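You operate a simulated robot arm through the tools that you are given. There is no shell and no other tool.

The job below is to be done with a simulated robot arm. You get a single attempt, and the scene is never put back.

Task
Top the sauce tub up to about its line from the goods bench's jug.
Fine: spill hardly any; put the jug back where it was and the lid back on the tub.

The check looks at the end state, three seconds after you hand in, the way a careful person would. Anything else that was tipped, shoved, dropped, spilled or broken makes it a failure. A push-on lid holds only when it is set on centred and level and pressed home; a screw cap is set on level and turned clockwise until tight.

Robot
A 7-joint arm with a two-finger parallel gripper, fixed in place. Base frame: the origin is on the floor under the middle of its stand, x ahead of it, y to its left, z up; the work surface is at about z = 740. Units: mm, rad, N and s.
With the tool pointing down near the work surface it reaches from about 300 to 680 mm from the base axis. Its first joint turns from -1.152 to 1.152 rad. Payload 1.57 kg.
Tool frame: the origin (TCP) lies between the finger pads and is the grasp point; the fingertips stand 30 mm ahead of it; z points along the fingers, y is the line along which they close. Largest opening 110 mm; finger width 24, thickness 12; the body of the gripper, 48 by 112 mm, starts 78 mm behind the TCP.
Orientation is told as [roll, pitch, yaw] about the base's x, y, z axes, in that order, counted from this pose: with the fingers straight down and closing along the base's y, the tool's x points along the base's -x, its y along +y and its z along -z.

Tools
- The arm moves only by the tool send_rows. Its argument "series" is a list of rows, each a list of 3 entries, a list of its own where there are three numbers: the shift along the tool's x, y, z in mm, then the turn, a rotation vector about the tool's x, y, z in rad, then the gripper command, from -1 (shut) to 1 (fully open), values between in proportion. In form: [[[tx, ty, tz], [wx, wy, wz], hand], ...]. A call has 1 to 20 rows; each row shifts and turns the commanded pose from where the row before left it, along the tool's axes as they then stand. Rows are played at 5 a second. More than 50 mm and 0.15 rad between two rows, or a gripper value outside its range, and nothing of the call is played. Where a pose cannot be reached the arm comes as near as it can. A force on the tool above 40 N (or 10 N above the force at the start of the call, whichever is more), or a blocked arm, ends the call early, and 0.2 s more pass. The fingers move at their own pace (about 108 mm/s each) and stop on an object; they squeeze with about 25 N. The grip force told is the motor's: it shows also when the fingers shut on nothing. Time passes only in rows, and 0.2 s behind the last, so rows that do not move let the fingers close. It gives the time, the measured TCP pose, the force on the tool (base axes), the opening and the grip force at its end, in the units of the frame above (readings bear some noise), with the torque about the TCP (base axes, N m) and any sound that the robot's microphone picked up.
- Cameras (640 x 400 px; columns grow to the right, rows downward): "scene" is fixed at [156.7, -387.1, 1395.1]; the picture's right is [0.92, -0.38, 0.00], its down [-0.25, -0.61, -0.75] and it looks along [0.29, 0.69, -0.66] (base axes); focal length 331 px, centre (320, 200). "wrist" rides on the gripper at [70, 16, -141] in the tool frame; the picture's right is [-0.23, 0.97, 0.00], its down [-0.86, -0.20, -0.48] and it looks along [-0.47, -0.11, 0.88] (tool axes); focal length 222 px, centre (320, 200).
- capture(camera): a new picture of that camera. No time passes.
- pixel_to_xyz(camera, pixels): for up to 12 pixels [column, row] of the newest picture of that camera ("zoom" is the newest enlarged one), the place [x, y, z] in the base frame of the surface seen there, good to about 2 mm, but the place of the scene camera against the robot may be out by one fixed shift of up to 25 mm in any direction. No time passes.
- inspect(camera, box): a new picture of the part [left, top, right, bottom] of that camera's present view, enlarged. No time passes.
- finish_job(): hands the job in; it is judged then, once.

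Leave the gripper open and the arm clear of the work at the hand-in unless told otherwise.

The tools are called after "Call:" as a command line: name --argument value ..., lists and objects as JSON in quotes. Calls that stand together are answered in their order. send_rows: Moves the arm, as the interface text tells. Its arguments: {"type":"object","properties":{"series":{"type":"array"}},"required":["series"]} The other tools are called the same way: capture (camera) takes a picture; pixel_to_xyz (camera, pixels) gives the place of the surface under pixels of a picture; inspect (camera, box) takes an enlarged picture of a part of a camera's view; finish_job () hands the job in.

At the start:

```text
t: 0.0
tool_pos: [353.8, -36.1, 1117.2]
orientation: [0.0, 0.0, -0.001]
ft_force: [-1.2, -0.5, -0.3]
ft_torque: [-0.04, 0.0, -0.01]
opening: 110.1
grasp_force: 0.1
```

scene: 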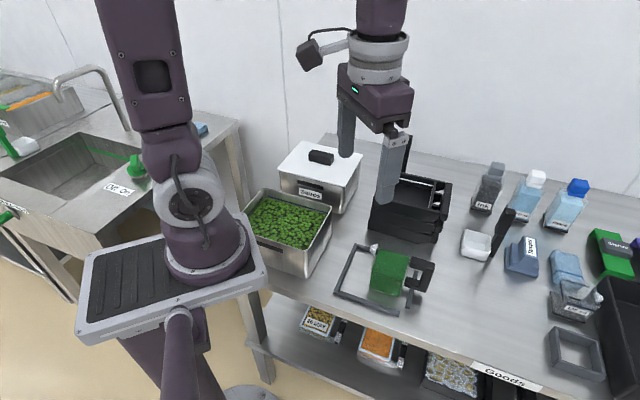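
wrist: 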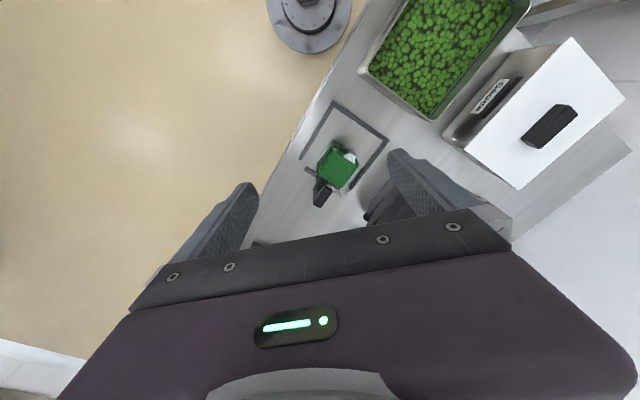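

I see a sauce tub with a white lid and black handle (scene around 320,175), a green tub beside it, and a green jug with dark handle (scene around 392,272) inside a dark outline. First I'll take enlarged looks at these.

Call:
inspect --camera "scene" --box '[230, 120, 390, 220]'

Call:
inspect --camera "scene" --box '[320, 220, 480, 320]'

Call:
inspect --camera "scene" --box '[440, 150, 640, 275]'

Call:
inspect --camera "scene" --box '[440, 270, 640, 395]'

Call:
inspect --camera "wrist" --box '[260, 60, 480, 240]'

```text
4.00 times, centred on (310, 170) of scene
```

zoom: 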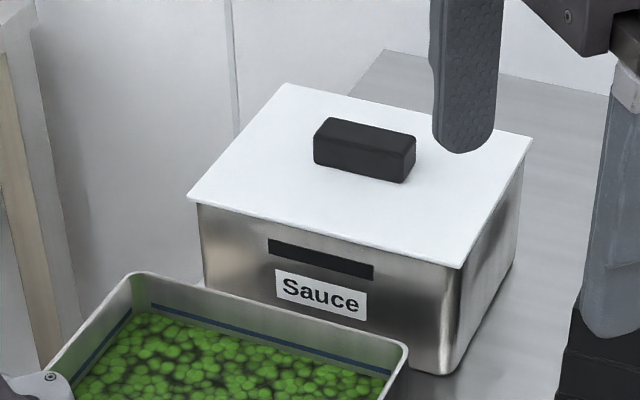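

```text
4.00 times, centred on (400, 270) of scene
```

zoom: 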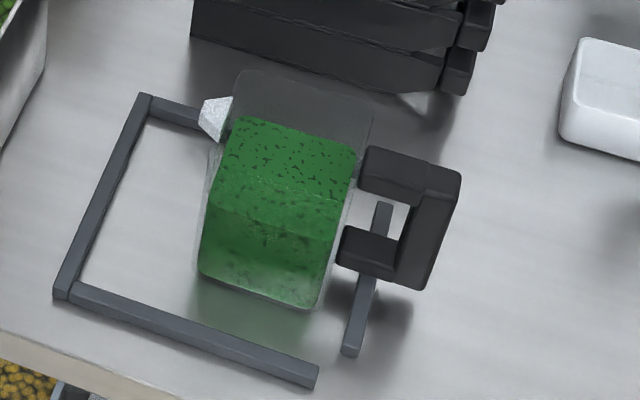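

```text
3.20 times, centred on (540, 212) of scene
```

zoom: 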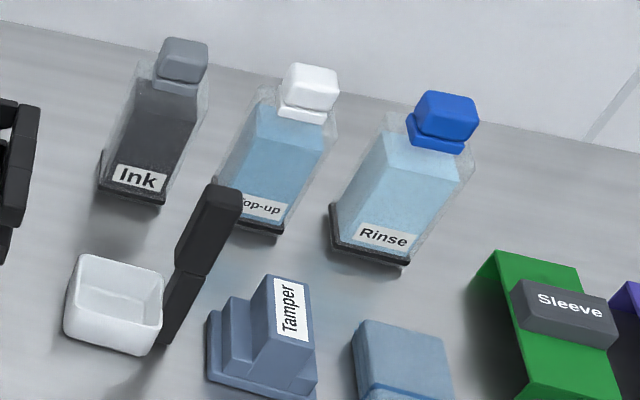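

```text
3.20 times, centred on (540, 332) of scene
```

zoom: 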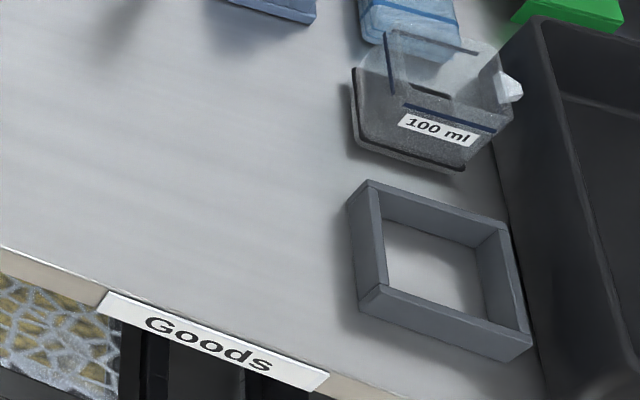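

```text
2.22 times, centred on (370, 150) of wrist
```

zoom: 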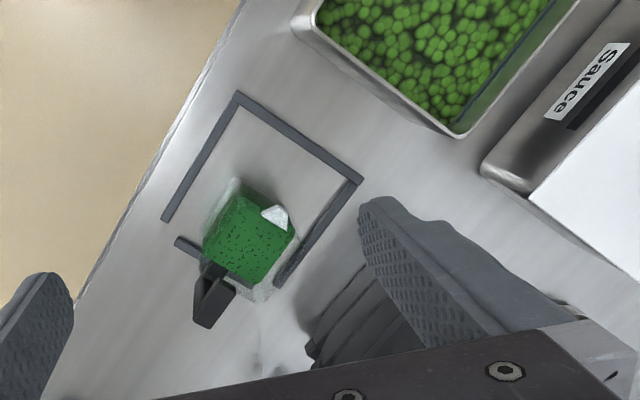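

I'll now read positions of the tub, lid, jug and frame from both cameras to find the scene camera's shift. Wrist picture pixels: lid corners (572,40), (622,97), (518,188), (468,148), lid handle (555,120), jug top (335,165), spout (349,157), handle (322,192), frame corners.

Call:
pixel_to_xyz --camera "wrist" --pixels '[[572, 40], [621, 97], [518, 187], [468, 147], [555, 117], [540, 135], [335, 165], [350, 157], [322, 192], [335, 103], [386, 141], [303, 158]]'

Call:
pixel_to_xyz --camera "scene" --pixels '[[302, 142], [362, 154], [345, 185], [278, 169], [311, 152], [332, 156], [331, 162], [395, 262], [374, 248], [413, 262], [430, 266], [337, 293]]'

```text
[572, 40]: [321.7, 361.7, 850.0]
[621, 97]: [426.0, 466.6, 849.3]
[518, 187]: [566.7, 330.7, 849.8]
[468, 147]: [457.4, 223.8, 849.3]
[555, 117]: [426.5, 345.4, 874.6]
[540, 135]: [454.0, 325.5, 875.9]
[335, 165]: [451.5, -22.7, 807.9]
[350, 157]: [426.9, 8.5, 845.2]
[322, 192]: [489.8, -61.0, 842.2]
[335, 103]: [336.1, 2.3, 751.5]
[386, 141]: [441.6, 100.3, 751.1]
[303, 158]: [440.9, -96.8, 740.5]
```

```text
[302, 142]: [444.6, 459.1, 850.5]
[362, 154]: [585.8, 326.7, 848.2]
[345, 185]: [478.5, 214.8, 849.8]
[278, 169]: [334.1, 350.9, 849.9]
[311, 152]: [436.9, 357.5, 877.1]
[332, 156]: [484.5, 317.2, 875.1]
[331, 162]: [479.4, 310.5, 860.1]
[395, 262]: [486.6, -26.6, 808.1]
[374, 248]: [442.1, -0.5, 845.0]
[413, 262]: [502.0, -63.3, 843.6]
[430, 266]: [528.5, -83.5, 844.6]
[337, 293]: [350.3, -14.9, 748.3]
```

The wrist camera gives lid corners near (322,362), (426,467), (567,331), (457,224), top z≈850, handle top z≈876; the scene camera is shifted by about (+17,−8,0). Now I'll read free bench spots (for the lid) and neighbours: pea tub, black rack, white scoop, tamper, measuring cup.

Call:
pixel_to_xyz --camera "scene" --pixels '[[450, 300], [470, 350], [520, 380], [540, 320], [500, 290], [460, 250], [540, 280], [470, 200], [549, 335], [603, 377], [440, 340], [505, 262]]'

Call:
pixel_to_xyz --camera "scene" --pixels '[[264, 190], [331, 207], [308, 247], [243, 228], [285, 220], [370, 215], [432, 230], [445, 200], [400, 175], [330, 140], [465, 170], [478, 240]]'

Call:
inspect --camera "scene" --box '[340, 140, 500, 240]'

```text
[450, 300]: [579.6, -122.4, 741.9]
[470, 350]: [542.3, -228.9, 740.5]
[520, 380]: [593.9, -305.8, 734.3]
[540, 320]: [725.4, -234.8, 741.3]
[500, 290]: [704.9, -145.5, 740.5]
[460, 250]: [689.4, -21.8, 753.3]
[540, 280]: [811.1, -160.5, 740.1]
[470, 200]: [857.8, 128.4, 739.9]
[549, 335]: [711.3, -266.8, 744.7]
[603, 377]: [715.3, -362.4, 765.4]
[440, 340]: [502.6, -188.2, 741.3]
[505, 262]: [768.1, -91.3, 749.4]
```

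```text
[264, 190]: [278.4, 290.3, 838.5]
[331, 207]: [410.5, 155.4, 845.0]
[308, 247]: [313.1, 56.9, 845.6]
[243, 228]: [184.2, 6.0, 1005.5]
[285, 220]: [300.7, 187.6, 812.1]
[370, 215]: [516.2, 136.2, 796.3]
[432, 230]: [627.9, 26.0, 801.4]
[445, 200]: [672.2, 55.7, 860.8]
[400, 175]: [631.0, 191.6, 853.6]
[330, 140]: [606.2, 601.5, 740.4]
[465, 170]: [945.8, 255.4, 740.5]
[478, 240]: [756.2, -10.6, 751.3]
```

```text
4.00 times, centred on (420, 190) of scene
```

zoom: 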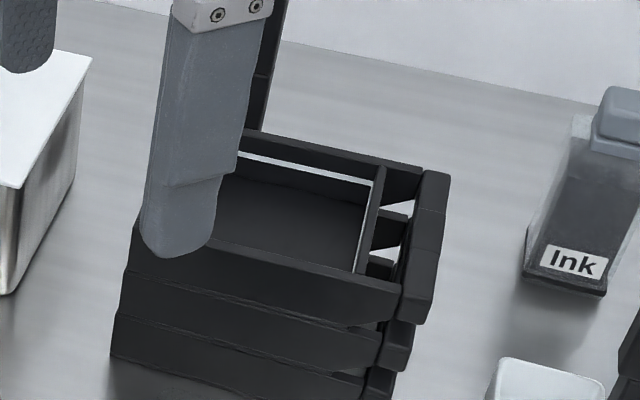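

Free bench space for the lid lies right of the jug (around x 560–600, y −170, clear of the jug handle and the grey frame). Everything on the bench is turned 45°. Next I lower the arm to view the jug closer with the wrist camera.

Call:
send_rows --series '[[[-8, 5, 31], [0, 0, 0], 1], [[-8, 5, 31], [0, 0, 0], 1], [[-8, 5, 31], [0, 0, 0], 1], [[-7, 5, 31], [0, 0, 0], 1], [[-7, 6, 31], [0, 0, 0], 1], [[0, 0, 0], [0, 0, 0], 1]]'

Call:
capture --camera "wrist"

Call:
capture --camera "scene"

```text
t: 1.4
tool_pos: [394.3, -7.8, 962.6]
orientation: [0.001, -0.001, 0.001]
ft_force: [-0.5, -0.3, 0.3]
ft_torque: [-0.01, 0.03, -0.01]
opening: 110.3
grasp_force: 0.0
```

```text
taken
```

wrist: 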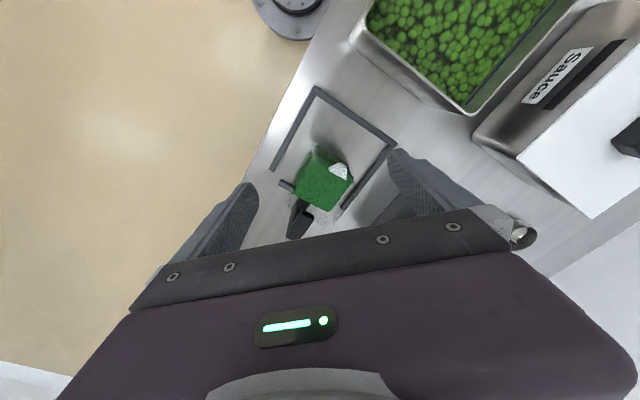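

```text
taken
```

scene: 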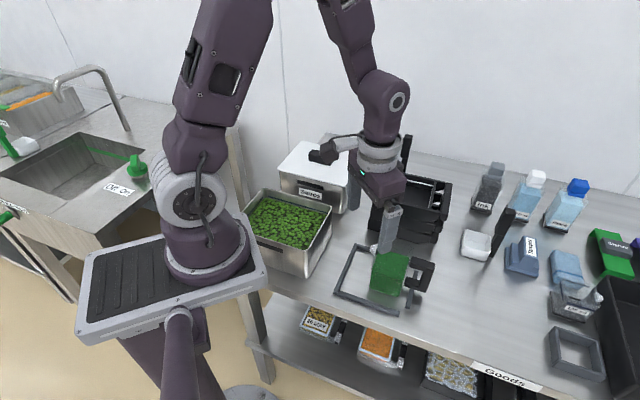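

The jug is at wrist (325,182). I'll enlarge it and measure points on it.

Call:
inspect --camera "wrist" --box '[260, 80, 420, 250]'

Call:
inspect --camera "scene" --box '[340, 230, 450, 310]'

```text
2.35 times, centred on (340, 165) of wrist
```

zoom: 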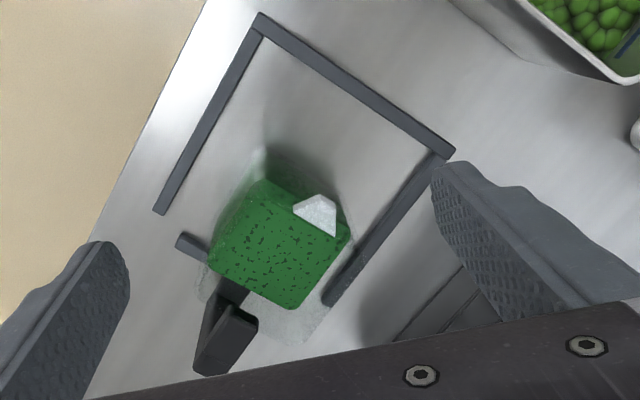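

```text
5.00 times, centred on (395, 270) of scene
```

zoom: 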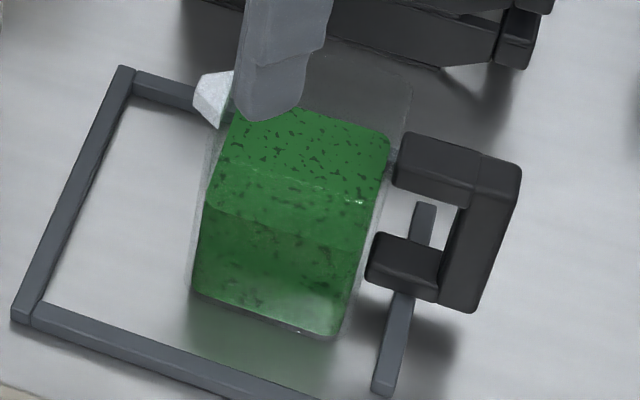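

I measure jug wall, rim, spout and handle points on the enlarged scene picture (bottom corners (195,292), (338,332); liquid top corners (235,110), (390,140), front (215,205), (365,228); handle (405,140), (515,170), (470,310), (380,240); spout (212,95)).

Call:
pixel_to_xyz --camera "zoom" --pixels '[[195, 290], [336, 330], [270, 250], [212, 205], [362, 232], [385, 145], [404, 100], [210, 95], [405, 150], [510, 175], [465, 295], [375, 260]]'

```text
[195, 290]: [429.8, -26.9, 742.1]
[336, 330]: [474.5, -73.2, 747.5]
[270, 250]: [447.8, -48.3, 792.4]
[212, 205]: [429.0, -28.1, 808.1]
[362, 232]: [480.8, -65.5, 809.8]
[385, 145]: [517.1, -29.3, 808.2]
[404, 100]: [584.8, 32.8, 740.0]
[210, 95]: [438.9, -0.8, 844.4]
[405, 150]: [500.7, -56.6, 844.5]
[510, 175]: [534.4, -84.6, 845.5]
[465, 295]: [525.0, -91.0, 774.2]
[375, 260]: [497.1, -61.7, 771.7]
```

The jug body spans about 68 mm and stands about z 740–850; sauce in it up to z≈808. First the lid: I move over the tub at safe height, then turn the tool by 45° so the fingers close across the lid handle.

Call:
send_rows --series '[[[-6, 44, 0], [0, 0, 0], 1], [[-6, 44, 0], [0, 0, 0], 1], [[-6, 44, 0], [0, 0, 0], 1], [[-6, 44, 0], [0, 0, 0], 1], [[-6, 44, 0], [0, 0, 0], 1], [[-6, 44, 0], [0, 0, 0], 1], [[-6, 44, 0], [0, 0, 0], 1], [[-6, 44, 0], [0, 0, 0], 1], [[0, 0, 0], [0, 0, 0.131], 1], [[0, 0, 0], [0, 0, 0.131], 1], [[0, 0, 0], [0, 0, 0.131], 1], [[0, 0, 0], [0, 0, 0.131], 1], [[0, 0, 0], [0, 0, 0.131], 1], [[0, 0, 0], [0, 0, 0.13], 1], [[0, 0, 0], [0, 0, 0], 1]]'

Call:
capture --camera "wrist"

Call:
capture --camera "scene"

```text
t: 4.6
tool_pos: [440.9, 342.1, 963.8]
orientation: [-0.001, -0.001, -0.787]
ft_force: [-0.3, 1.1, -0.6]
ft_torque: [0.02, -0.01, 0.01]
opening: 109.9
grasp_force: 0.1
```

```text
taken
```

wrist: 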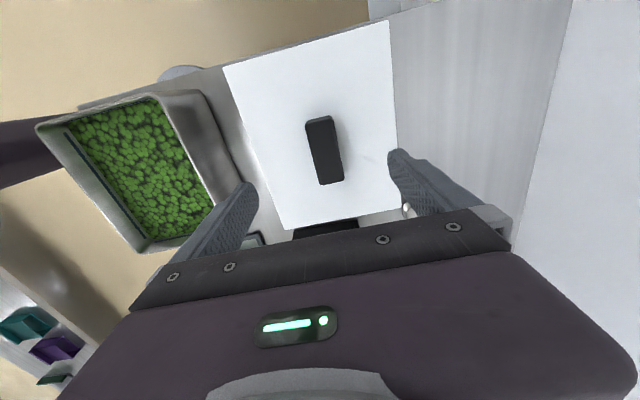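

```text
taken
```

scene: 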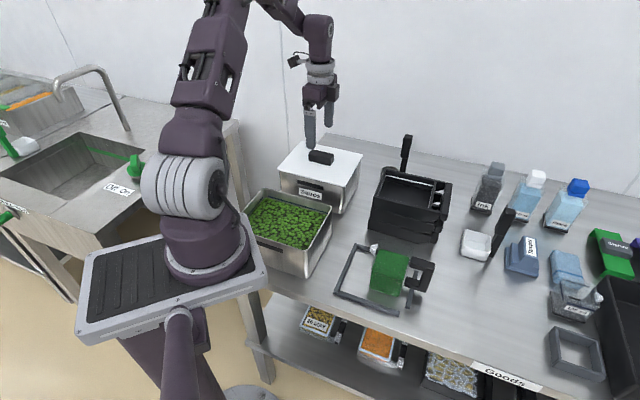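

The tool is over the tub at yaw −45°. I measure lid corners (225,70), (387,22), (396,207), (285,228) and handle ends (307,120), (330,117), (343,181), (320,185).

Call:
pixel_to_xyz --camera "wrist" --pixels '[[226, 70], [387, 23], [396, 206], [285, 227], [309, 123], [330, 119], [341, 180], [321, 183], [325, 150], [350, 195], [318, 150], [332, 150]]'

Call:
inspect --camera "wrist" --box '[220, 10, 420, 240]'

```text
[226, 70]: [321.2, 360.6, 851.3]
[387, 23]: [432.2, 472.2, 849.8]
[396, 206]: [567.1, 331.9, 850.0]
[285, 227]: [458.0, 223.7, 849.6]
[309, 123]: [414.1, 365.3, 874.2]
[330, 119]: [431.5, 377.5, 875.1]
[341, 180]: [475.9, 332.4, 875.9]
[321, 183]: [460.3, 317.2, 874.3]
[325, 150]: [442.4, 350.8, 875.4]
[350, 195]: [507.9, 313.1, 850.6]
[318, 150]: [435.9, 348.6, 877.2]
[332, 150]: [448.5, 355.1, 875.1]
```

```text
1.74 times, centred on (320, 125) of wrist
```

zoom: 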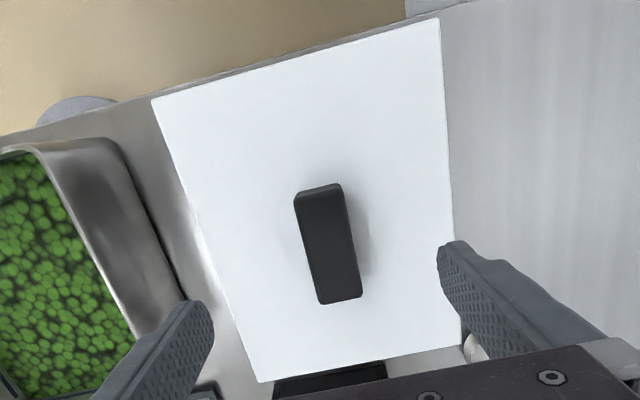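

The lid centre is about (444.5, 347), handle 65 × 22 mm along −45°, top z 875. I shift about 6 mm along tool y and go down to TCP z≈886 (tips at 856, just above the lid plate), then partly close.

Call:
send_rows --series '[[[0.7, 6, 10], [0, 0, 0], 1], [[0, 0, 20], [0, 0, 0], 0.6], [[0, 0, 20], [0, 0, 0], 0], [[0, 0, 15], [0, 0, 0], -0.2], [[0, 0, 11], [0, 0, 0], -0.2], [[0, 0, 0], [0, 0, 0], -0.2]]'

Call:
capture --camera "wrist"

Call:
inspect --camera "scene" --box '[260, 110, 380, 200]'

```text
t: 6.0
tool_pos: [445.1, 345.5, 887.3]
orientation: [-0.001, -0.001, -0.785]
ft_force: [0.3, -0.1, 0.9]
ft_torque: [0.01, 0.02, 0.01]
opening: 44.3
grasp_force: 0.1
```

```text
taken
```

wrist: 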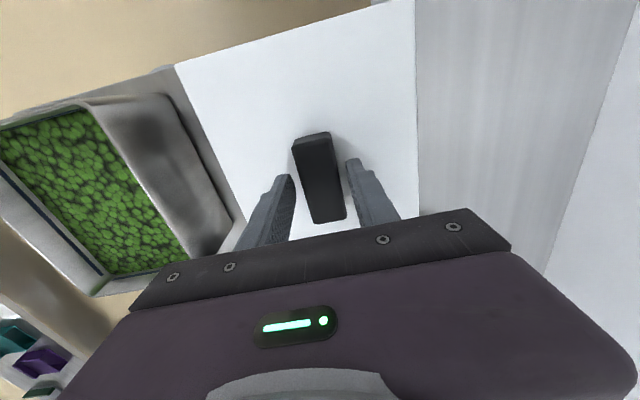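

```text
4.44 times, centred on (320, 155) of scene
```

zoom: 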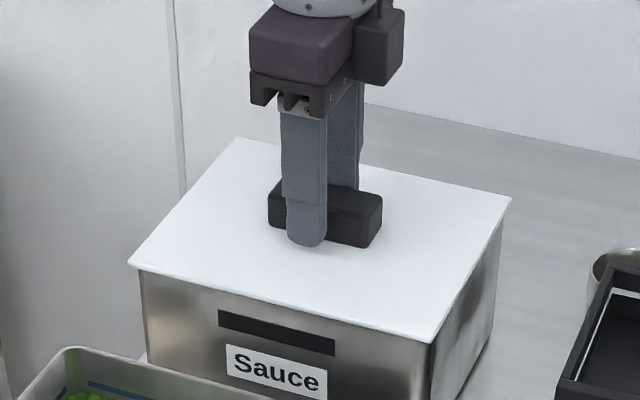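

The handle sits centred between the fingers. I close the gripper on it.

Call:
send_rows --series '[[[0, 0, 1], [0, 0, 0], -0.5], [[0, 0, 0], [0, 0, 0], -0.7], [[0, 0, 0], [0, 0, 0], -1], [[0, 0, 0], [0, 0, 0], -1]]'

```text
t: 7.0
tool_pos: [443.6, 346.0, 887.7]
orientation: [-0.001, -0.002, -0.785]
ft_force: [-3.8, -5.4, 17.9]
ft_torque: [-0.14, 0.17, 0.0]
opening: 29.5
grasp_force: 25.5
```

Grip closed at 29.5 mm with 25 N. The tool feels about 18 N upward and 6 N sideways. I take that up with a small rise of 1–3 mm and watch.

Call:
send_rows --series '[[[0, 0, -1], [0, 0, 0], -1], [[0, 0, -1], [0, 0, 0], -1], [[0, 0, 0], [0, 0, 0], -1]]'

Call:
inspect --camera "scene" --box '[260, 110, 380, 200]'

```text
t: 7.8
tool_pos: [445.6, 347.1, 887.0]
orientation: [0.001, 0.0, -0.786]
ft_force: [-0.6, 0.3, 1.0]
ft_torque: [0.15, 0.04, 0.04]
opening: 29.3
grasp_force: 25.3
```

```text
4.44 times, centred on (320, 155) of scene
```

zoom: 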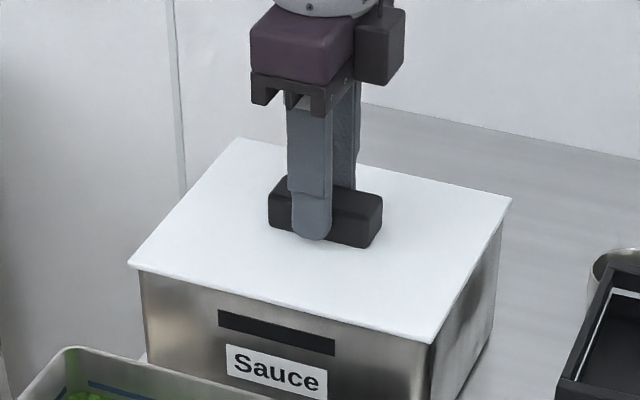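

Forces relaxed to nearly zero. Now I pull up gently in 2 mm steps.

Call:
send_rows --series '[[[0, 0, -2], [0, 0, 0], -1], [[0, 0, -2], [0, 0, 0], -1], [[0, 0, -2], [0, 0, 0], -1], [[0, 0, 0], [0, 0, 0], -1]]'

Call:
inspect --camera "scene" --box '[260, 110, 380, 200]'

```text
t: 8.8
tool_pos: [444.4, 346.9, 894.3]
orientation: [0.0, 0.001, -0.785]
ft_force: [-0.3, 0.2, -1.2]
ft_torque: [0.01, -0.02, -0.02]
opening: 29.3
grasp_force: 24.9
```

```text
4.44 times, centred on (320, 155) of scene
```

zoom: 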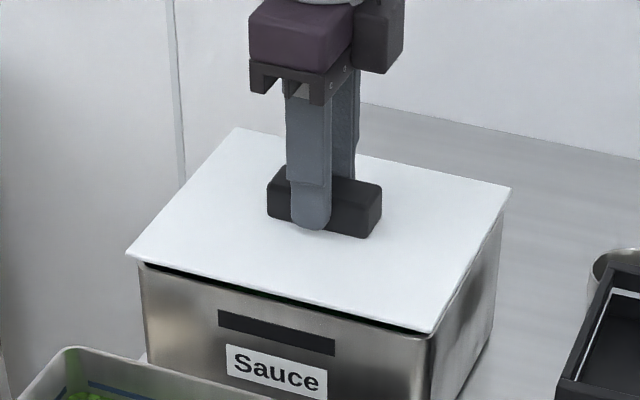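

The lid came free and hangs level. I raise it further and check the tall black post by the rack (scene (406,140)) before crossing.

Call:
send_rows --series '[[[0, 0, -10], [0, 0, 0], -1], [[0, 0, -20], [0, 0, 0], -1], [[0, 0, -25], [0, 0, 0], -1], [[0, 0, -25], [0, 0, 0], -1], [[0, 0, -20], [0, 0, 0], -1], [[0, 0, -10], [0, 0, 0], -1], [[0, 0, 0], [0, 0, 0], -1]]'

Call:
capture --camera "scene"

Call:
pixel_to_xyz --camera "scene" --pixels '[[406, 140], [403, 165], [510, 212], [390, 182]]'

Call:
inspect --camera "scene" --box '[250, 90, 410, 230]'

```text
t: 10.4
tool_pos: [443.8, 347.8, 1003.6]
orientation: [0.0, 0.001, -0.786]
ft_force: [0.0, 0.2, -1.3]
ft_torque: [0.03, 0.01, 0.02]
opening: 29.5
grasp_force: 24.7
```

```text
taken
```

scene: 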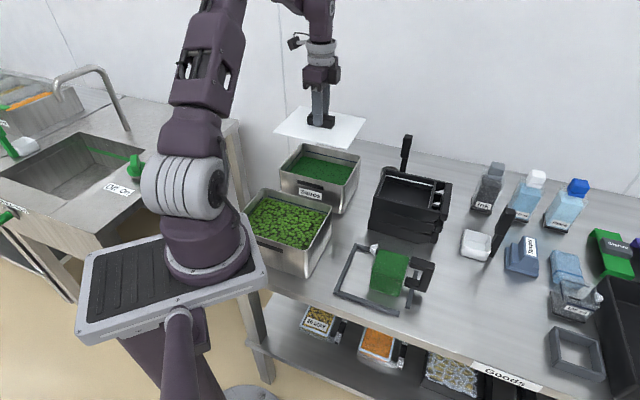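

```text
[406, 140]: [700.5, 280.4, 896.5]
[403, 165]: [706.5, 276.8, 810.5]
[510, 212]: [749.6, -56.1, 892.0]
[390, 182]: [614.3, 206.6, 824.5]
```

```text
2.86 times, centred on (330, 160) of scene
```

zoom: 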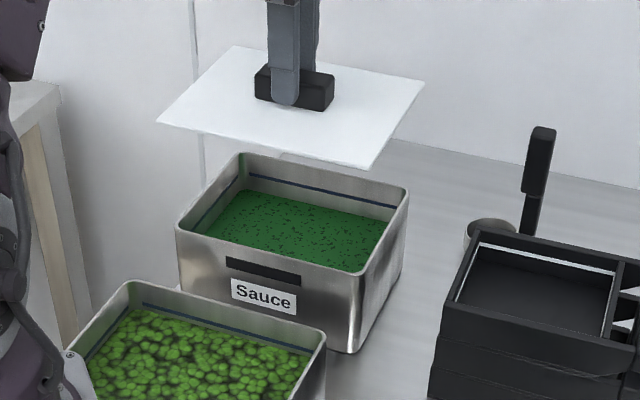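

The tub is open: green sauce with a blue line on the inner back wall (zoom (320,188)) above the sauce level (zoom (300,230)). I measure both, plus the rim.

Call:
pixel_to_xyz --camera "zoom" --pixels '[[300, 184], [350, 196], [300, 230], [250, 215], [340, 240], [320, 200], [240, 158], [400, 192], [358, 268], [182, 228], [220, 205], [310, 176]]'

Call:
inspect --camera "scene" --box '[290, 135, 370, 190]'

```text
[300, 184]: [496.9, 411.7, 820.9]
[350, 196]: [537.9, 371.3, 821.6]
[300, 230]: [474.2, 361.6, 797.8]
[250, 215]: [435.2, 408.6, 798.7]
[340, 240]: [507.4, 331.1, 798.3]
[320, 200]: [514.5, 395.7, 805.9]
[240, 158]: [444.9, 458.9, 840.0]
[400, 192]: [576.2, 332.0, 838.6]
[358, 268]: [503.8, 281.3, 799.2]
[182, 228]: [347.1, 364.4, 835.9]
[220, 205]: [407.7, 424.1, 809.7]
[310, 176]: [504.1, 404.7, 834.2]
```

```text
7.27 times, centred on (330, 162) of scene
```

zoom: 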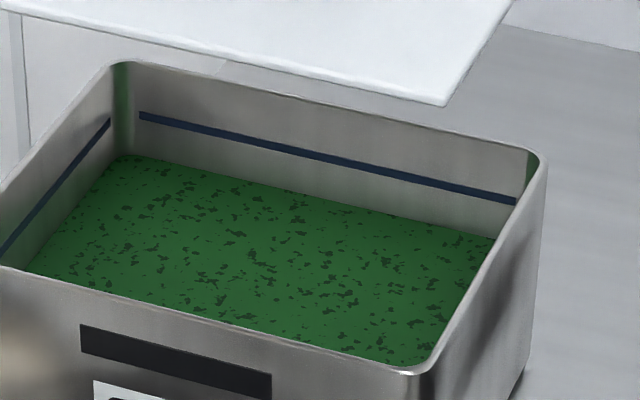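

The line is at z≈821 and the sauce at z≈798. I now carry the lid at z≈1003 to the free bench spot at about (595,−170), in 15 smooth rows, keeping its turn.

Call:
send_rows --series '[[[-15, -8, 0], [0, 0, 0], -1], [[-28, -15, 0], [0, 0, 0], -1], [[-35, -19, 0], [0, 0, 0], -1], [[-35, -19, 0], [0, 0, 0], -1], [[-35, -19, 0], [0, 0, 0], -1], [[-35, -19, 0], [0, 0, 0], -1], [[-35, -20, 0], [0, 0, 0], -1], [[-35, -20, 0], [0, 0, 0], -1], [[-35, -20, 0], [0, 0, 0], -1], [[-35, -20, 0], [0, 0, 0], -1], [[-35, -20, 0], [0, 0, 0], -1], [[-35, -19, 0], [0, 0, 0], -1], [[-35, -19, 0], [0, 0, 0], -1], [[-28, -15, 0], [0, 0, 0], -1], [[-17, -8, 0], [0, 0, 0], -1], [[0, 0, 0], [0, 0, 0], -1]]'

Call:
capture --camera "scene"

Call:
capture --camera "wrist"

```text
t: 13.8
tool_pos: [594.4, -173.7, 1006.9]
orientation: [0.0, 0.002, -0.785]
ft_force: [0.0, -0.4, -0.8]
ft_torque: [-0.02, 0.0, 0.03]
opening: 29.5
grasp_force: 24.9
```

```text
taken
```

scene: 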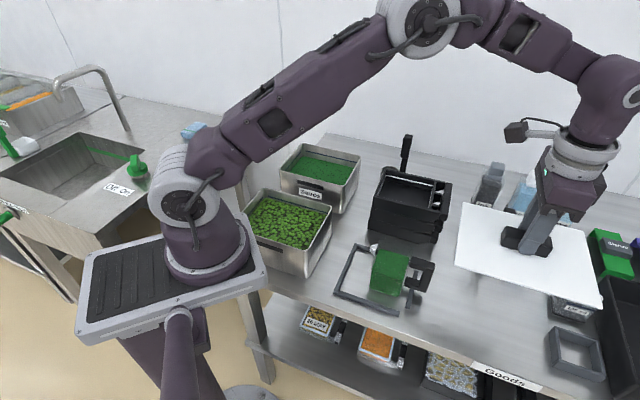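

```text
taken
```

wrist: 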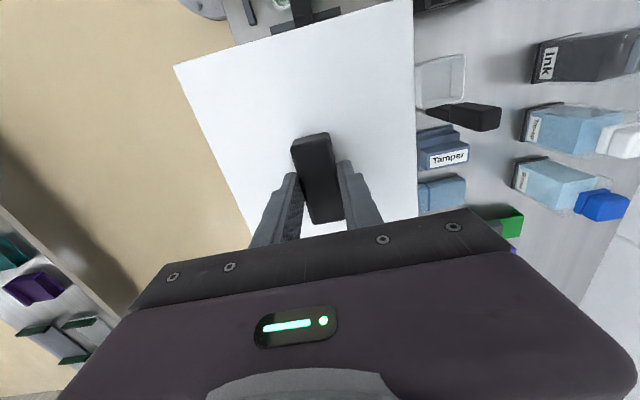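

I check neighbours' near edges in the wrist picture (scoop (418,100), tamper (418,165), tile (420,195)) and the bench's front edge in the scene picture before lowering.

Call:
pixel_to_xyz --camera "wrist" --pixels '[[418, 95], [419, 160], [421, 200], [440, 102], [200, 100], [180, 68], [410, 8], [250, 235], [413, 190]]'

Call:
pixel_to_xyz --camera "scene" --pixels '[[400, 330], [430, 343], [460, 356], [470, 360], [549, 340], [552, 366], [430, 290], [425, 262], [550, 329]]'

```text
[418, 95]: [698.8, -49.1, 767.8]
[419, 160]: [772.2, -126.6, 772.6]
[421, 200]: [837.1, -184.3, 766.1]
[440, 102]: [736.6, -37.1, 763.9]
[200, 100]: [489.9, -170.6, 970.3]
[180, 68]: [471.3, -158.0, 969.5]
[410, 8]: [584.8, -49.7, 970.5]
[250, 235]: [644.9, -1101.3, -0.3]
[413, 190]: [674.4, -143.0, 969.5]
```

```text
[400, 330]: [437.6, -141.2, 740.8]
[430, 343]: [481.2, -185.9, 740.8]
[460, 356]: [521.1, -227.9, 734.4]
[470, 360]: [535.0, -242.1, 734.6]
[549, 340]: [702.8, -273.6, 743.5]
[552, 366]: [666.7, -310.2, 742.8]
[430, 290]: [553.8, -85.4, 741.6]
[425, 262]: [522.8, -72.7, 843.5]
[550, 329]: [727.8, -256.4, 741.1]
```

Clearances are fine (lid spans between the jug handle and the grey holder, inside the bench edge). I lower to TCP ≈803, then continue slowly.

Call:
send_rows --series '[[[0, 0, 20], [0, 0, 0], -1], [[0, 0, 35], [0, 0, 0], -1], [[0, 0, 40], [0, 0, 0], -1], [[0, 0, 40], [0, 0, 0], -1], [[0, 0, 35], [0, 0, 0], -1], [[0, 0, 20], [0, 0, 0], -1], [[0, 0, 10], [0, 0, 0], -1], [[0, 0, 0], [0, 0, 0], -1]]'

Call:
inspect --camera "scene" --box '[400, 200, 600, 380]'

```text
t: 15.6
tool_pos: [594.6, -172.3, 805.5]
orientation: [-0.001, 0.0, -0.786]
ft_force: [0.1, -0.3, -1.4]
ft_torque: [-0.02, -0.01, 0.0]
opening: 29.6
grasp_force: 25.3
```

```text
2.22 times, centred on (500, 290) of scene
```

zoom: 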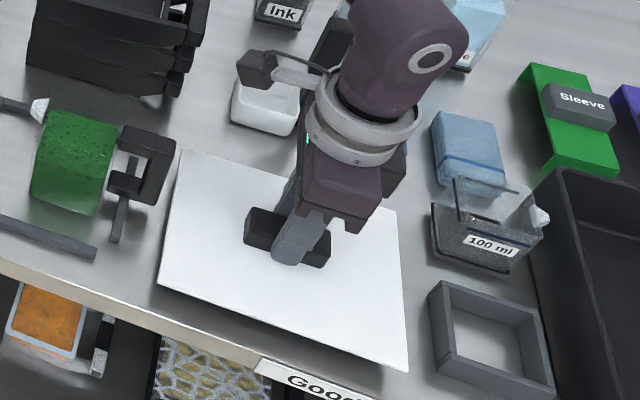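

The lid hovers just above the bench, inside the edge. I lower in 3 mm steps, watching the force.

Call:
send_rows --series '[[[0, 0, 3], [0, 0, 0], -1], [[0, 0, 3], [0, 0, 0], -1], [[0, 0, 3], [0, 0, 0], -1], [[0, 0, 3], [0, 0, 0], -1], [[0, 0, 0], [0, 0, 0], -1]]'

```text
t: 16.8
tool_pos: [595.8, -172.6, 791.4]
orientation: [0.0, 0.0, -0.785]
ft_force: [-0.9, 0.3, -1.5]
ft_torque: [0.01, 0.02, 0.0]
opening: 29.5
grasp_force: 25.0
```

Still hanging (−1.5 N). I go on in 2 mm steps.

Call:
send_rows --series '[[[0, 0, 2], [0, 0, 0], -1], [[0, 0, 2], [0, 0, 0], -1], [[0, 0, 0], [0, 0, 0], -1]]'

```text
t: 17.6
tool_pos: [595.1, -171.7, 789.1]
orientation: [-0.001, 0.001, -0.785]
ft_force: [0.5, -0.1, -1.2]
ft_torque: [-0.03, 0.01, 0.01]
opening: 29.6
grasp_force: 24.9
```

Call:
send_rows --series '[[[0, 0, 1.5], [0, 0, 0], -1], [[0, 0, 1.5], [0, 0, 0], -1], [[0, 0, 0], [0, 0, 0], -1]]'

Call:
inspect --camera "scene" --box '[440, 220, 580, 350]'

```text
t: 18.4
tool_pos: [595.9, -171.9, 786.6]
orientation: [-0.001, 0.0, -0.784]
ft_force: [-2.5, -1.6, 19.3]
ft_torque: [-0.03, 0.07, -0.04]
opening: 29.6
grasp_force: 25.1
```

```text
3.08 times, centred on (510, 285) of scene
```

zoom: 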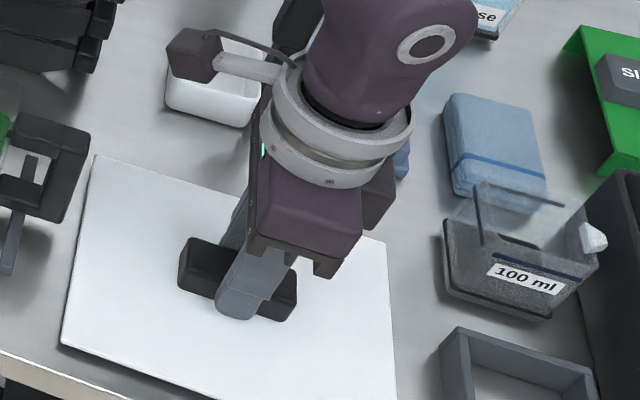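

The lid has touched down (19 N). I ease up 1.5 mm and open the fingers.

Call:
send_rows --series '[[[0, 0, -1], [0, 0, 0], -1], [[0, 0, -1], [0, 0, 0], -1], [[0, 0, 0], [0, 0, 0], -0.5], [[0, 0, 0], [0, 0, 0], 0], [[0, 0, 0], [0, 0, 0], 0]]'

Call:
capture --camera "wrist"

```text
t: 19.6
tool_pos: [595.1, -171.9, 788.2]
orientation: [0.001, 0.0, -0.783]
ft_force: [0.2, 0.9, -0.4]
ft_torque: [0.04, -0.01, 0.01]
opening: 55.2
grasp_force: 0.0
```

```text
taken
```

wrist: 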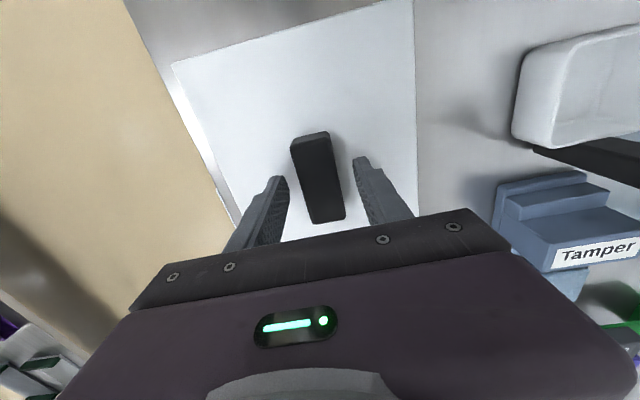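

The lid lies on the bench. I rise straight up, fully open, and move over the jug.

Call:
send_rows --series '[[[0, 0, -15], [0, 0, 0], 0.3], [[0, 0, -30], [0, 0, 0], 1], [[0, 0, -40], [0, 0, 0], 1], [[0, 0, -40], [0, 0, 0], 1], [[0, 0, -40], [0, 0, 0], 1], [[0, 0, -10], [0, 0, 0], 1], [[40, 2, 0], [0, 0, 0], 1], [[40, 2, 0], [0, 0, 0], 1], [[40, 2, 0], [0, 0, 0], 1], [[40, 2, 0], [0, 0, 0], 1], [[30, 2, 0], [0, 0, 0], 1], [[13, 1, 0], [0, 0, 0], 1], [[0, 0, 0], [0, 0, 0], 1]]'

Call:
capture --camera "wrist"

Call:
capture --camera "scene"

```text
t: 22.4
tool_pos: [457.4, -19.5, 963.0]
orientation: [-0.001, 0.0, -0.787]
ft_force: [0.3, 0.1, 0.3]
ft_torque: [-0.05, -0.01, -0.01]
opening: 110.1
grasp_force: 0.1
```

```text
taken
```

wrist: 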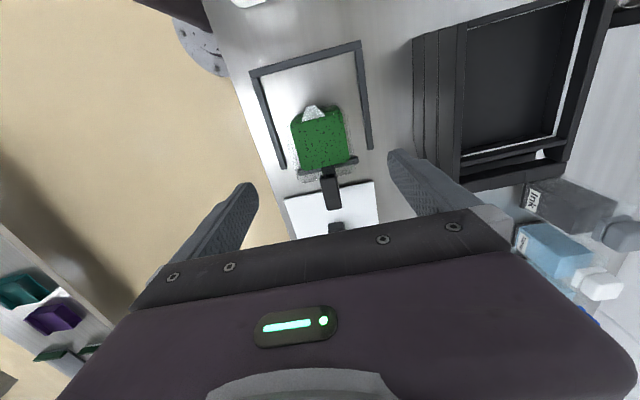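

```text
taken
```

scene: 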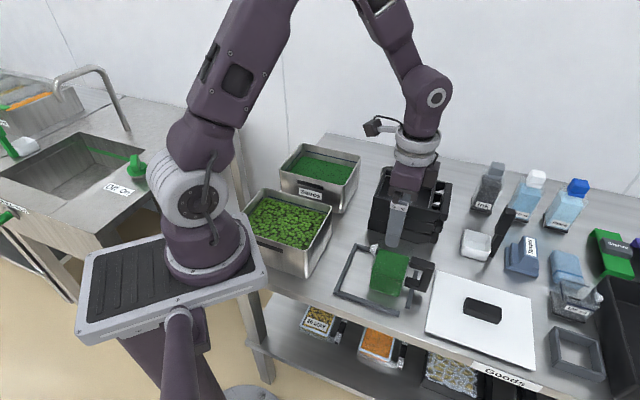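

Call:
inspect --camera "wrist" --box '[240, 30, 400, 240]'

Call:
pixel_to_xyz --camera "wrist" --pixels '[[295, 113], [342, 107], [347, 160], [303, 170], [322, 140], [313, 108], [326, 175], [333, 205], [325, 190], [337, 190], [310, 118], [331, 182]]'

```text
1.90 times, centred on (320, 135) of wrist
```

zoom: 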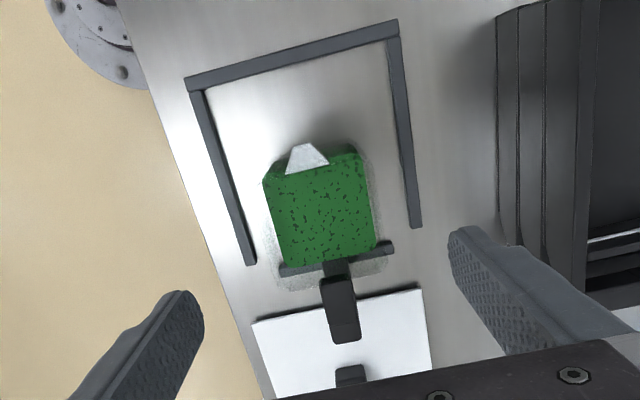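

```text
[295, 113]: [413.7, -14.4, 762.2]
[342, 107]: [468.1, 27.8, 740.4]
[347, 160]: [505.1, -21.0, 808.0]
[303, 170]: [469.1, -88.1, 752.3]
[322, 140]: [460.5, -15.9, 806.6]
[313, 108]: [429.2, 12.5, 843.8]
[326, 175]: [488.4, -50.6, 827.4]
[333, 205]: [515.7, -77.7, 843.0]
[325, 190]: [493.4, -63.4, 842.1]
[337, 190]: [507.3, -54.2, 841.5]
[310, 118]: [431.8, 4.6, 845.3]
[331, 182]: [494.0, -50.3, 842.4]
```

The jug centre is at about u/v equal to TCP within 2 mm; handle and spout line up with tool x. I shift slightly (−2, +1.5) and descend around the body to TCP z≈798, fingers open.

Call:
send_rows --series '[[[-2, 1.5, 20], [0, 0, 0], 1], [[0, 0, 35], [0, 0, 0], 1], [[0, 0, 40], [0, 0, 0], 1], [[0, 0, 30], [0, 0, 0], 1], [[0, 0, 20], [0, 0, 0], 1], [[0, 0, 15], [0, 0, 0], 1], [[0, 0, 4], [0, 0, 0], 1], [[0, 0, 0], [0, 0, 0], 0.7], [[0, 0, 0], [0, 0, 0], 0.5]]'

Call:
capture --camera "wrist"

Call:
inspect --camera "scene" --box '[340, 200, 460, 310]'

```text
t: 24.4
tool_pos: [463.2, -20.4, 798.8]
orientation: [0.0, 0.0, -0.787]
ft_force: [-1.3, 0.5, -0.4]
ft_torque: [0.01, -0.03, -0.01]
opening: 82.4
grasp_force: 0.1
```

```text
taken
```

wrist: 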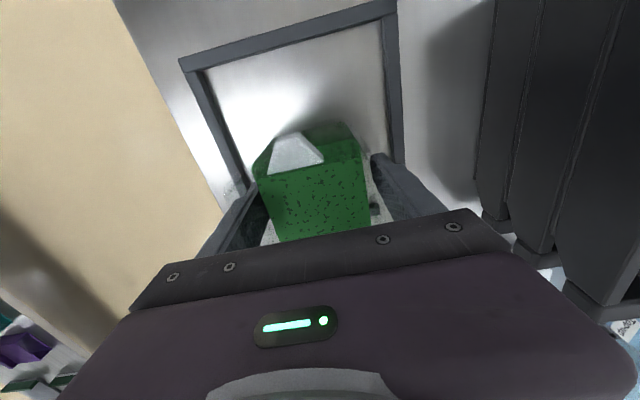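

```text
3.64 times, centred on (400, 255) of scene
```

zoom: 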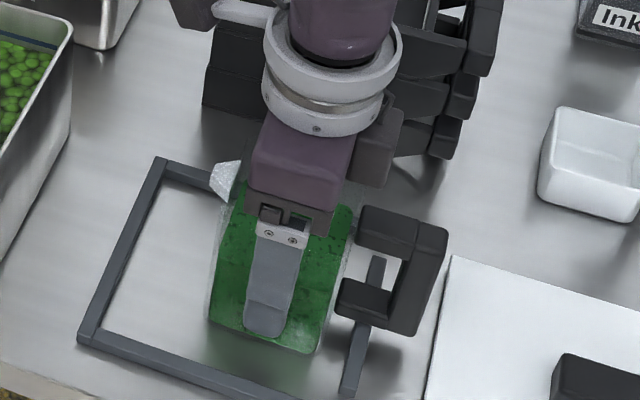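

Fingers straddle the jug body evenly. I close on it and watch forces.

Call:
send_rows --series '[[[0, 0, 0], [0, 0, 0], 0.4], [[0, 0, 0], [0, 0, 0], 0.3], [[0, 0, 0], [0, 0, 0], 0.2], [[0, 0, 0], [0, 0, 0], 0], [[0, 0, 0], [0, 0, 0], -1], [[0, 0, 0], [0, 0, 0], -1]]'

Call:
capture --camera "wrist"

```text
t: 25.8
tool_pos: [462.9, -20.1, 798.2]
orientation: [-0.001, 0.0, -0.785]
ft_force: [-0.7, -0.7, -0.3]
ft_torque: [-0.1, 0.03, -0.02]
opening: 76.1
grasp_force: 24.6
```

```text
taken
```

wrist: 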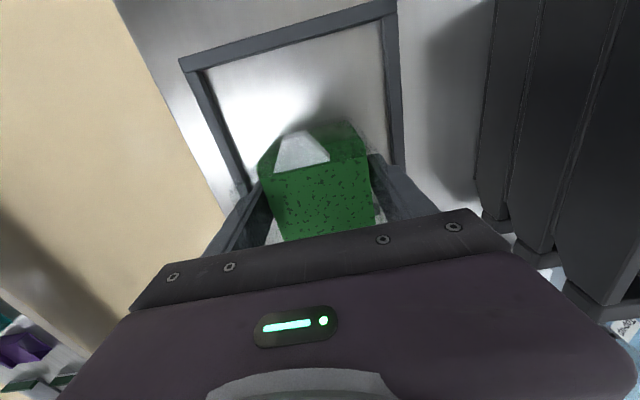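

Gripped at 76 mm with 25 N, no side force. I lift a little and read the weight.

Call:
send_rows --series '[[[0, 0, -3], [0, 0, 0], -1], [[0, 0, -5], [0, 0, 0], -1], [[0, 0, -6], [0, 0, 0], -1], [[0, 0, -6], [0, 0, 0], -1], [[0, 0, 0], [0, 0, 0], -1], [[0, 0, 0], [0, 0, 0], -1]]'

Call:
inspect --camera "scene" --box '[340, 200, 460, 310]'

Call:
inspect --camera "wrist" --box '[220, 80, 420, 250]'

```text
t: 27.2
tool_pos: [462.8, -18.4, 819.6]
orientation: [0.0, 0.0, -0.785]
ft_force: [1.3, -0.1, -3.5]
ft_torque: [0.03, 0.01, 0.03]
opening: 75.8
grasp_force: 24.3
```

```text
3.64 times, centred on (400, 255) of scene
```

zoom: 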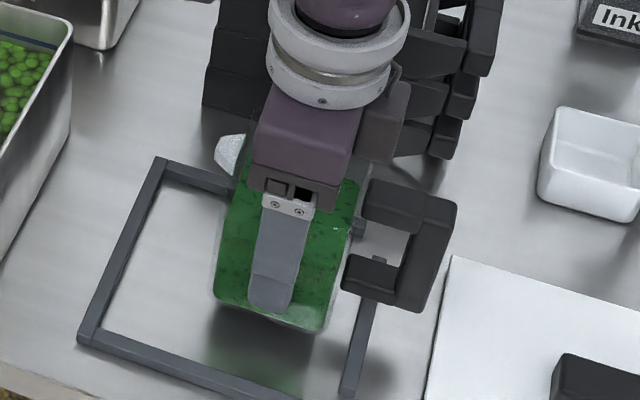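

```text
2.35 times, centred on (320, 165) of wrist
```

zoom: 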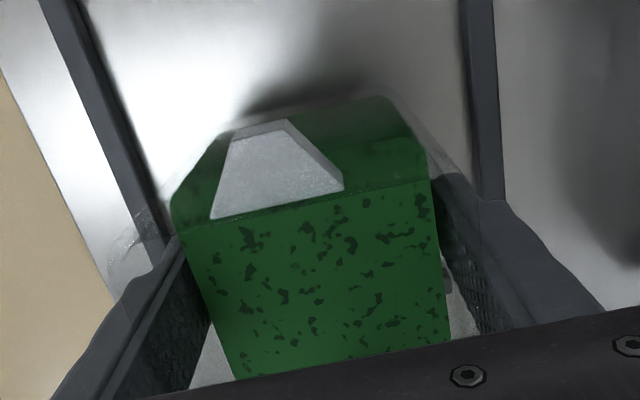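

The jug lifts cleanly (about 3.5 N), standing level in the grip. I raise it to z≈957 and then turn it 90° about the vertical so its spout will point toward the robot, a comfortable pouring direction over the tub.

Call:
send_rows --series '[[[0, 0, -10], [0, 0, 0], -1], [[0, 0, -20], [0, 0, 0], -1], [[0, 0, -30], [0, 0, 0], -1], [[0, 0, -30], [0, 0, 0], -1], [[0, 0, -30], [0, 0, 0], -1], [[0, 0, -20], [0, 0, 0], -1], [[0, 0, 0], [0, 0, -0.06], -1], [[0, 0, 0], [0, 0, -0.12], -1], [[0, 0, 0], [0, 0, -0.13], -1], [[0, 0, 0], [0, 0, -0.13], -1], [[0, 0, 0], [0, 0, -0.13], -1], [[0, 0, 0], [0, 0, -0.13], -1], [[0, 0, 0], [0, 0, -0.13], -1], [[0, 0, 0], [0, 0, -0.13], -1], [[0, 0, 0], [0, 0, -0.13], -1], [[0, 0, 0], [0, 0, -0.13], -1], [[0, 0, 0], [0, 0, -0.13], -1], [[0, 0, 0], [0, 0, -0.13], -1], [[0, 0, 0], [0, 0, -0.091], -1], [[0, 0, 0], [0, 0, 0], -1]]'

Call:
capture --camera "scene"

Call:
capture --camera "wrist"

```text
t: 31.4
tool_pos: [463.5, -21.8, 957.5]
orientation: [0.0, 0.001, 0.788]
ft_force: [0.2, 0.3, -4.3]
ft_torque: [-0.03, 0.01, 0.01]
opening: 75.9
grasp_force: 24.7
```

```text
taken
```

scene: 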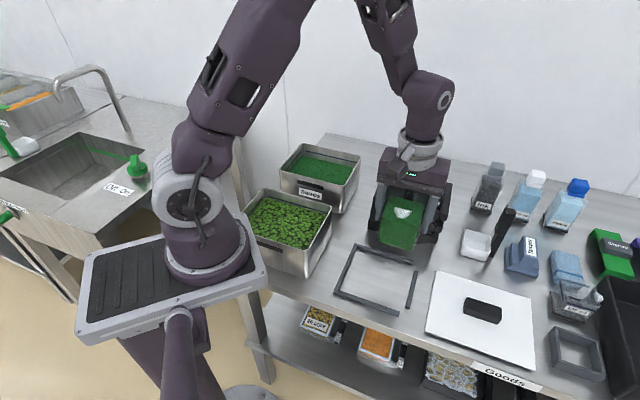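

```text
taken
```

wrist: 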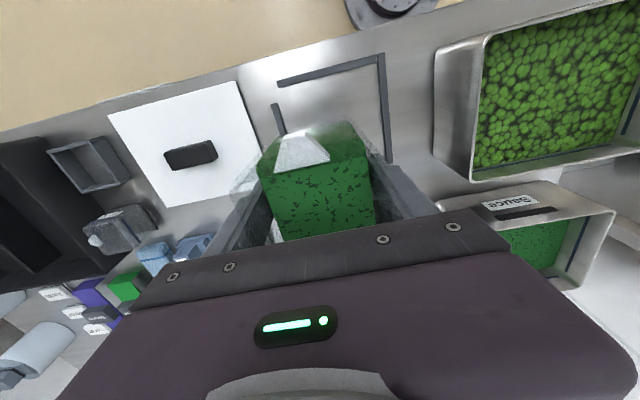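

The jug hangs level, spout toward the robot, nothing spilled. Now I carry it over behind the tub's centre (about (508,411), z≈957).

Call:
send_rows --series '[[[-11, 8.8, 0], [0, 0, 0], -1], [[-21.8, 17.5, 0], [0, 0, 0], -1], [[-27.3, 21.9, 0], [0, 0, 0], -1], [[-27.3, 21.9, 0], [0, 0, 0], -1], [[-27.3, 21.9, 0], [0, 0, 0], -1], [[-27.3, 21.9, 0], [0, 0, 0], -1], [[-27.3, 21.9, 0], [0, 0, 0], -1], [[-27.3, 21.9, 0], [0, 0, 0], -1], [[-27.3, 21.9, 0], [0, 0, 0], -1], [[-27.3, 21.9, 0], [0, 0, 0], -1], [[-27.3, 21.9, 0], [0, 0, 0], -1], [[-27.3, 21.9, 0], [0, 0, 0], -1], [[-21.8, 17.5, 0], [0, 0, 0], -1], [[-11, 8.8, 0], [0, 0, 0], -1], [[0, 0, 0], [0, 0, 0], -1]]'

Call:
capture --camera "scene"

Call:
capture --camera "wrist"

```text
t: 34.6
tool_pos: [510.0, 411.4, 956.6]
orientation: [0.0, 0.0, 0.786]
ft_force: [0.1, 0.8, -4.0]
ft_torque: [0.0, 0.0, 0.0]
opening: 76.1
grasp_force: 25.2
```

```text
taken
```

scene: 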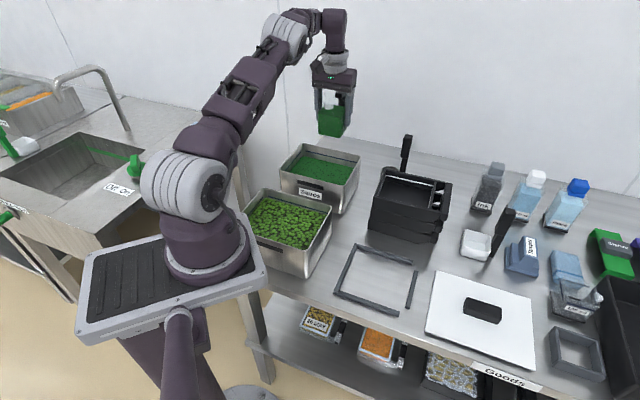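

```text
taken
```

wrist: 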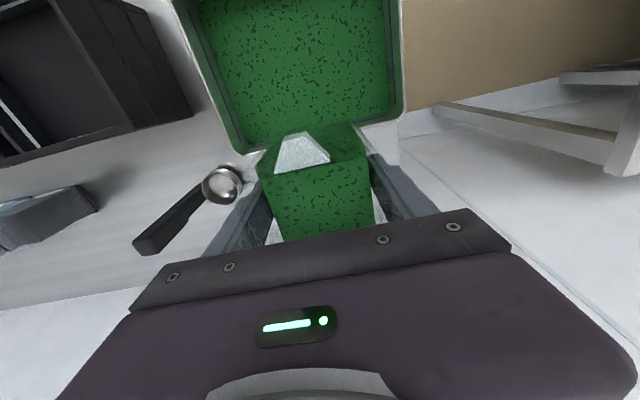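

The tub lies right before the spout in the wrist picture. I measure its rim and sauce from this camera (accurate against the robot).

Call:
pixel_to_xyz --camera "wrist" --pixels '[[235, 150], [403, 110], [392, 20], [195, 40], [240, 130], [385, 100], [300, 60], [250, 138], [390, 112], [222, 170], [205, 60], [398, 60]]'

Call:
inspect --camera "wrist" --box '[160, 0, 420, 200]'

```text
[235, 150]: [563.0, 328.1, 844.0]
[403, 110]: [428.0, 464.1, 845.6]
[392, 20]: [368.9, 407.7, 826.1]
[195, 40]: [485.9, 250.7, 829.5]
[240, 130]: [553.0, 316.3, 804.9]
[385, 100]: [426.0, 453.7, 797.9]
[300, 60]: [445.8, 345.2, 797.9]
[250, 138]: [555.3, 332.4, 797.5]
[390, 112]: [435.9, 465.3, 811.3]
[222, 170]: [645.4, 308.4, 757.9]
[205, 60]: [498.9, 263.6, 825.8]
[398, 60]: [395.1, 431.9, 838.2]
```

```text
2.00 times, centred on (290, 100) of wrist
```

zoom: 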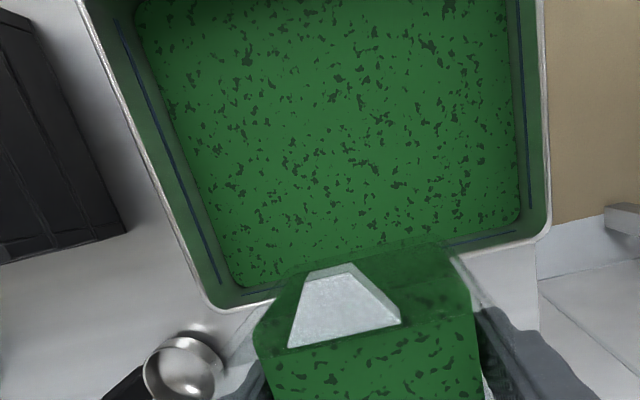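

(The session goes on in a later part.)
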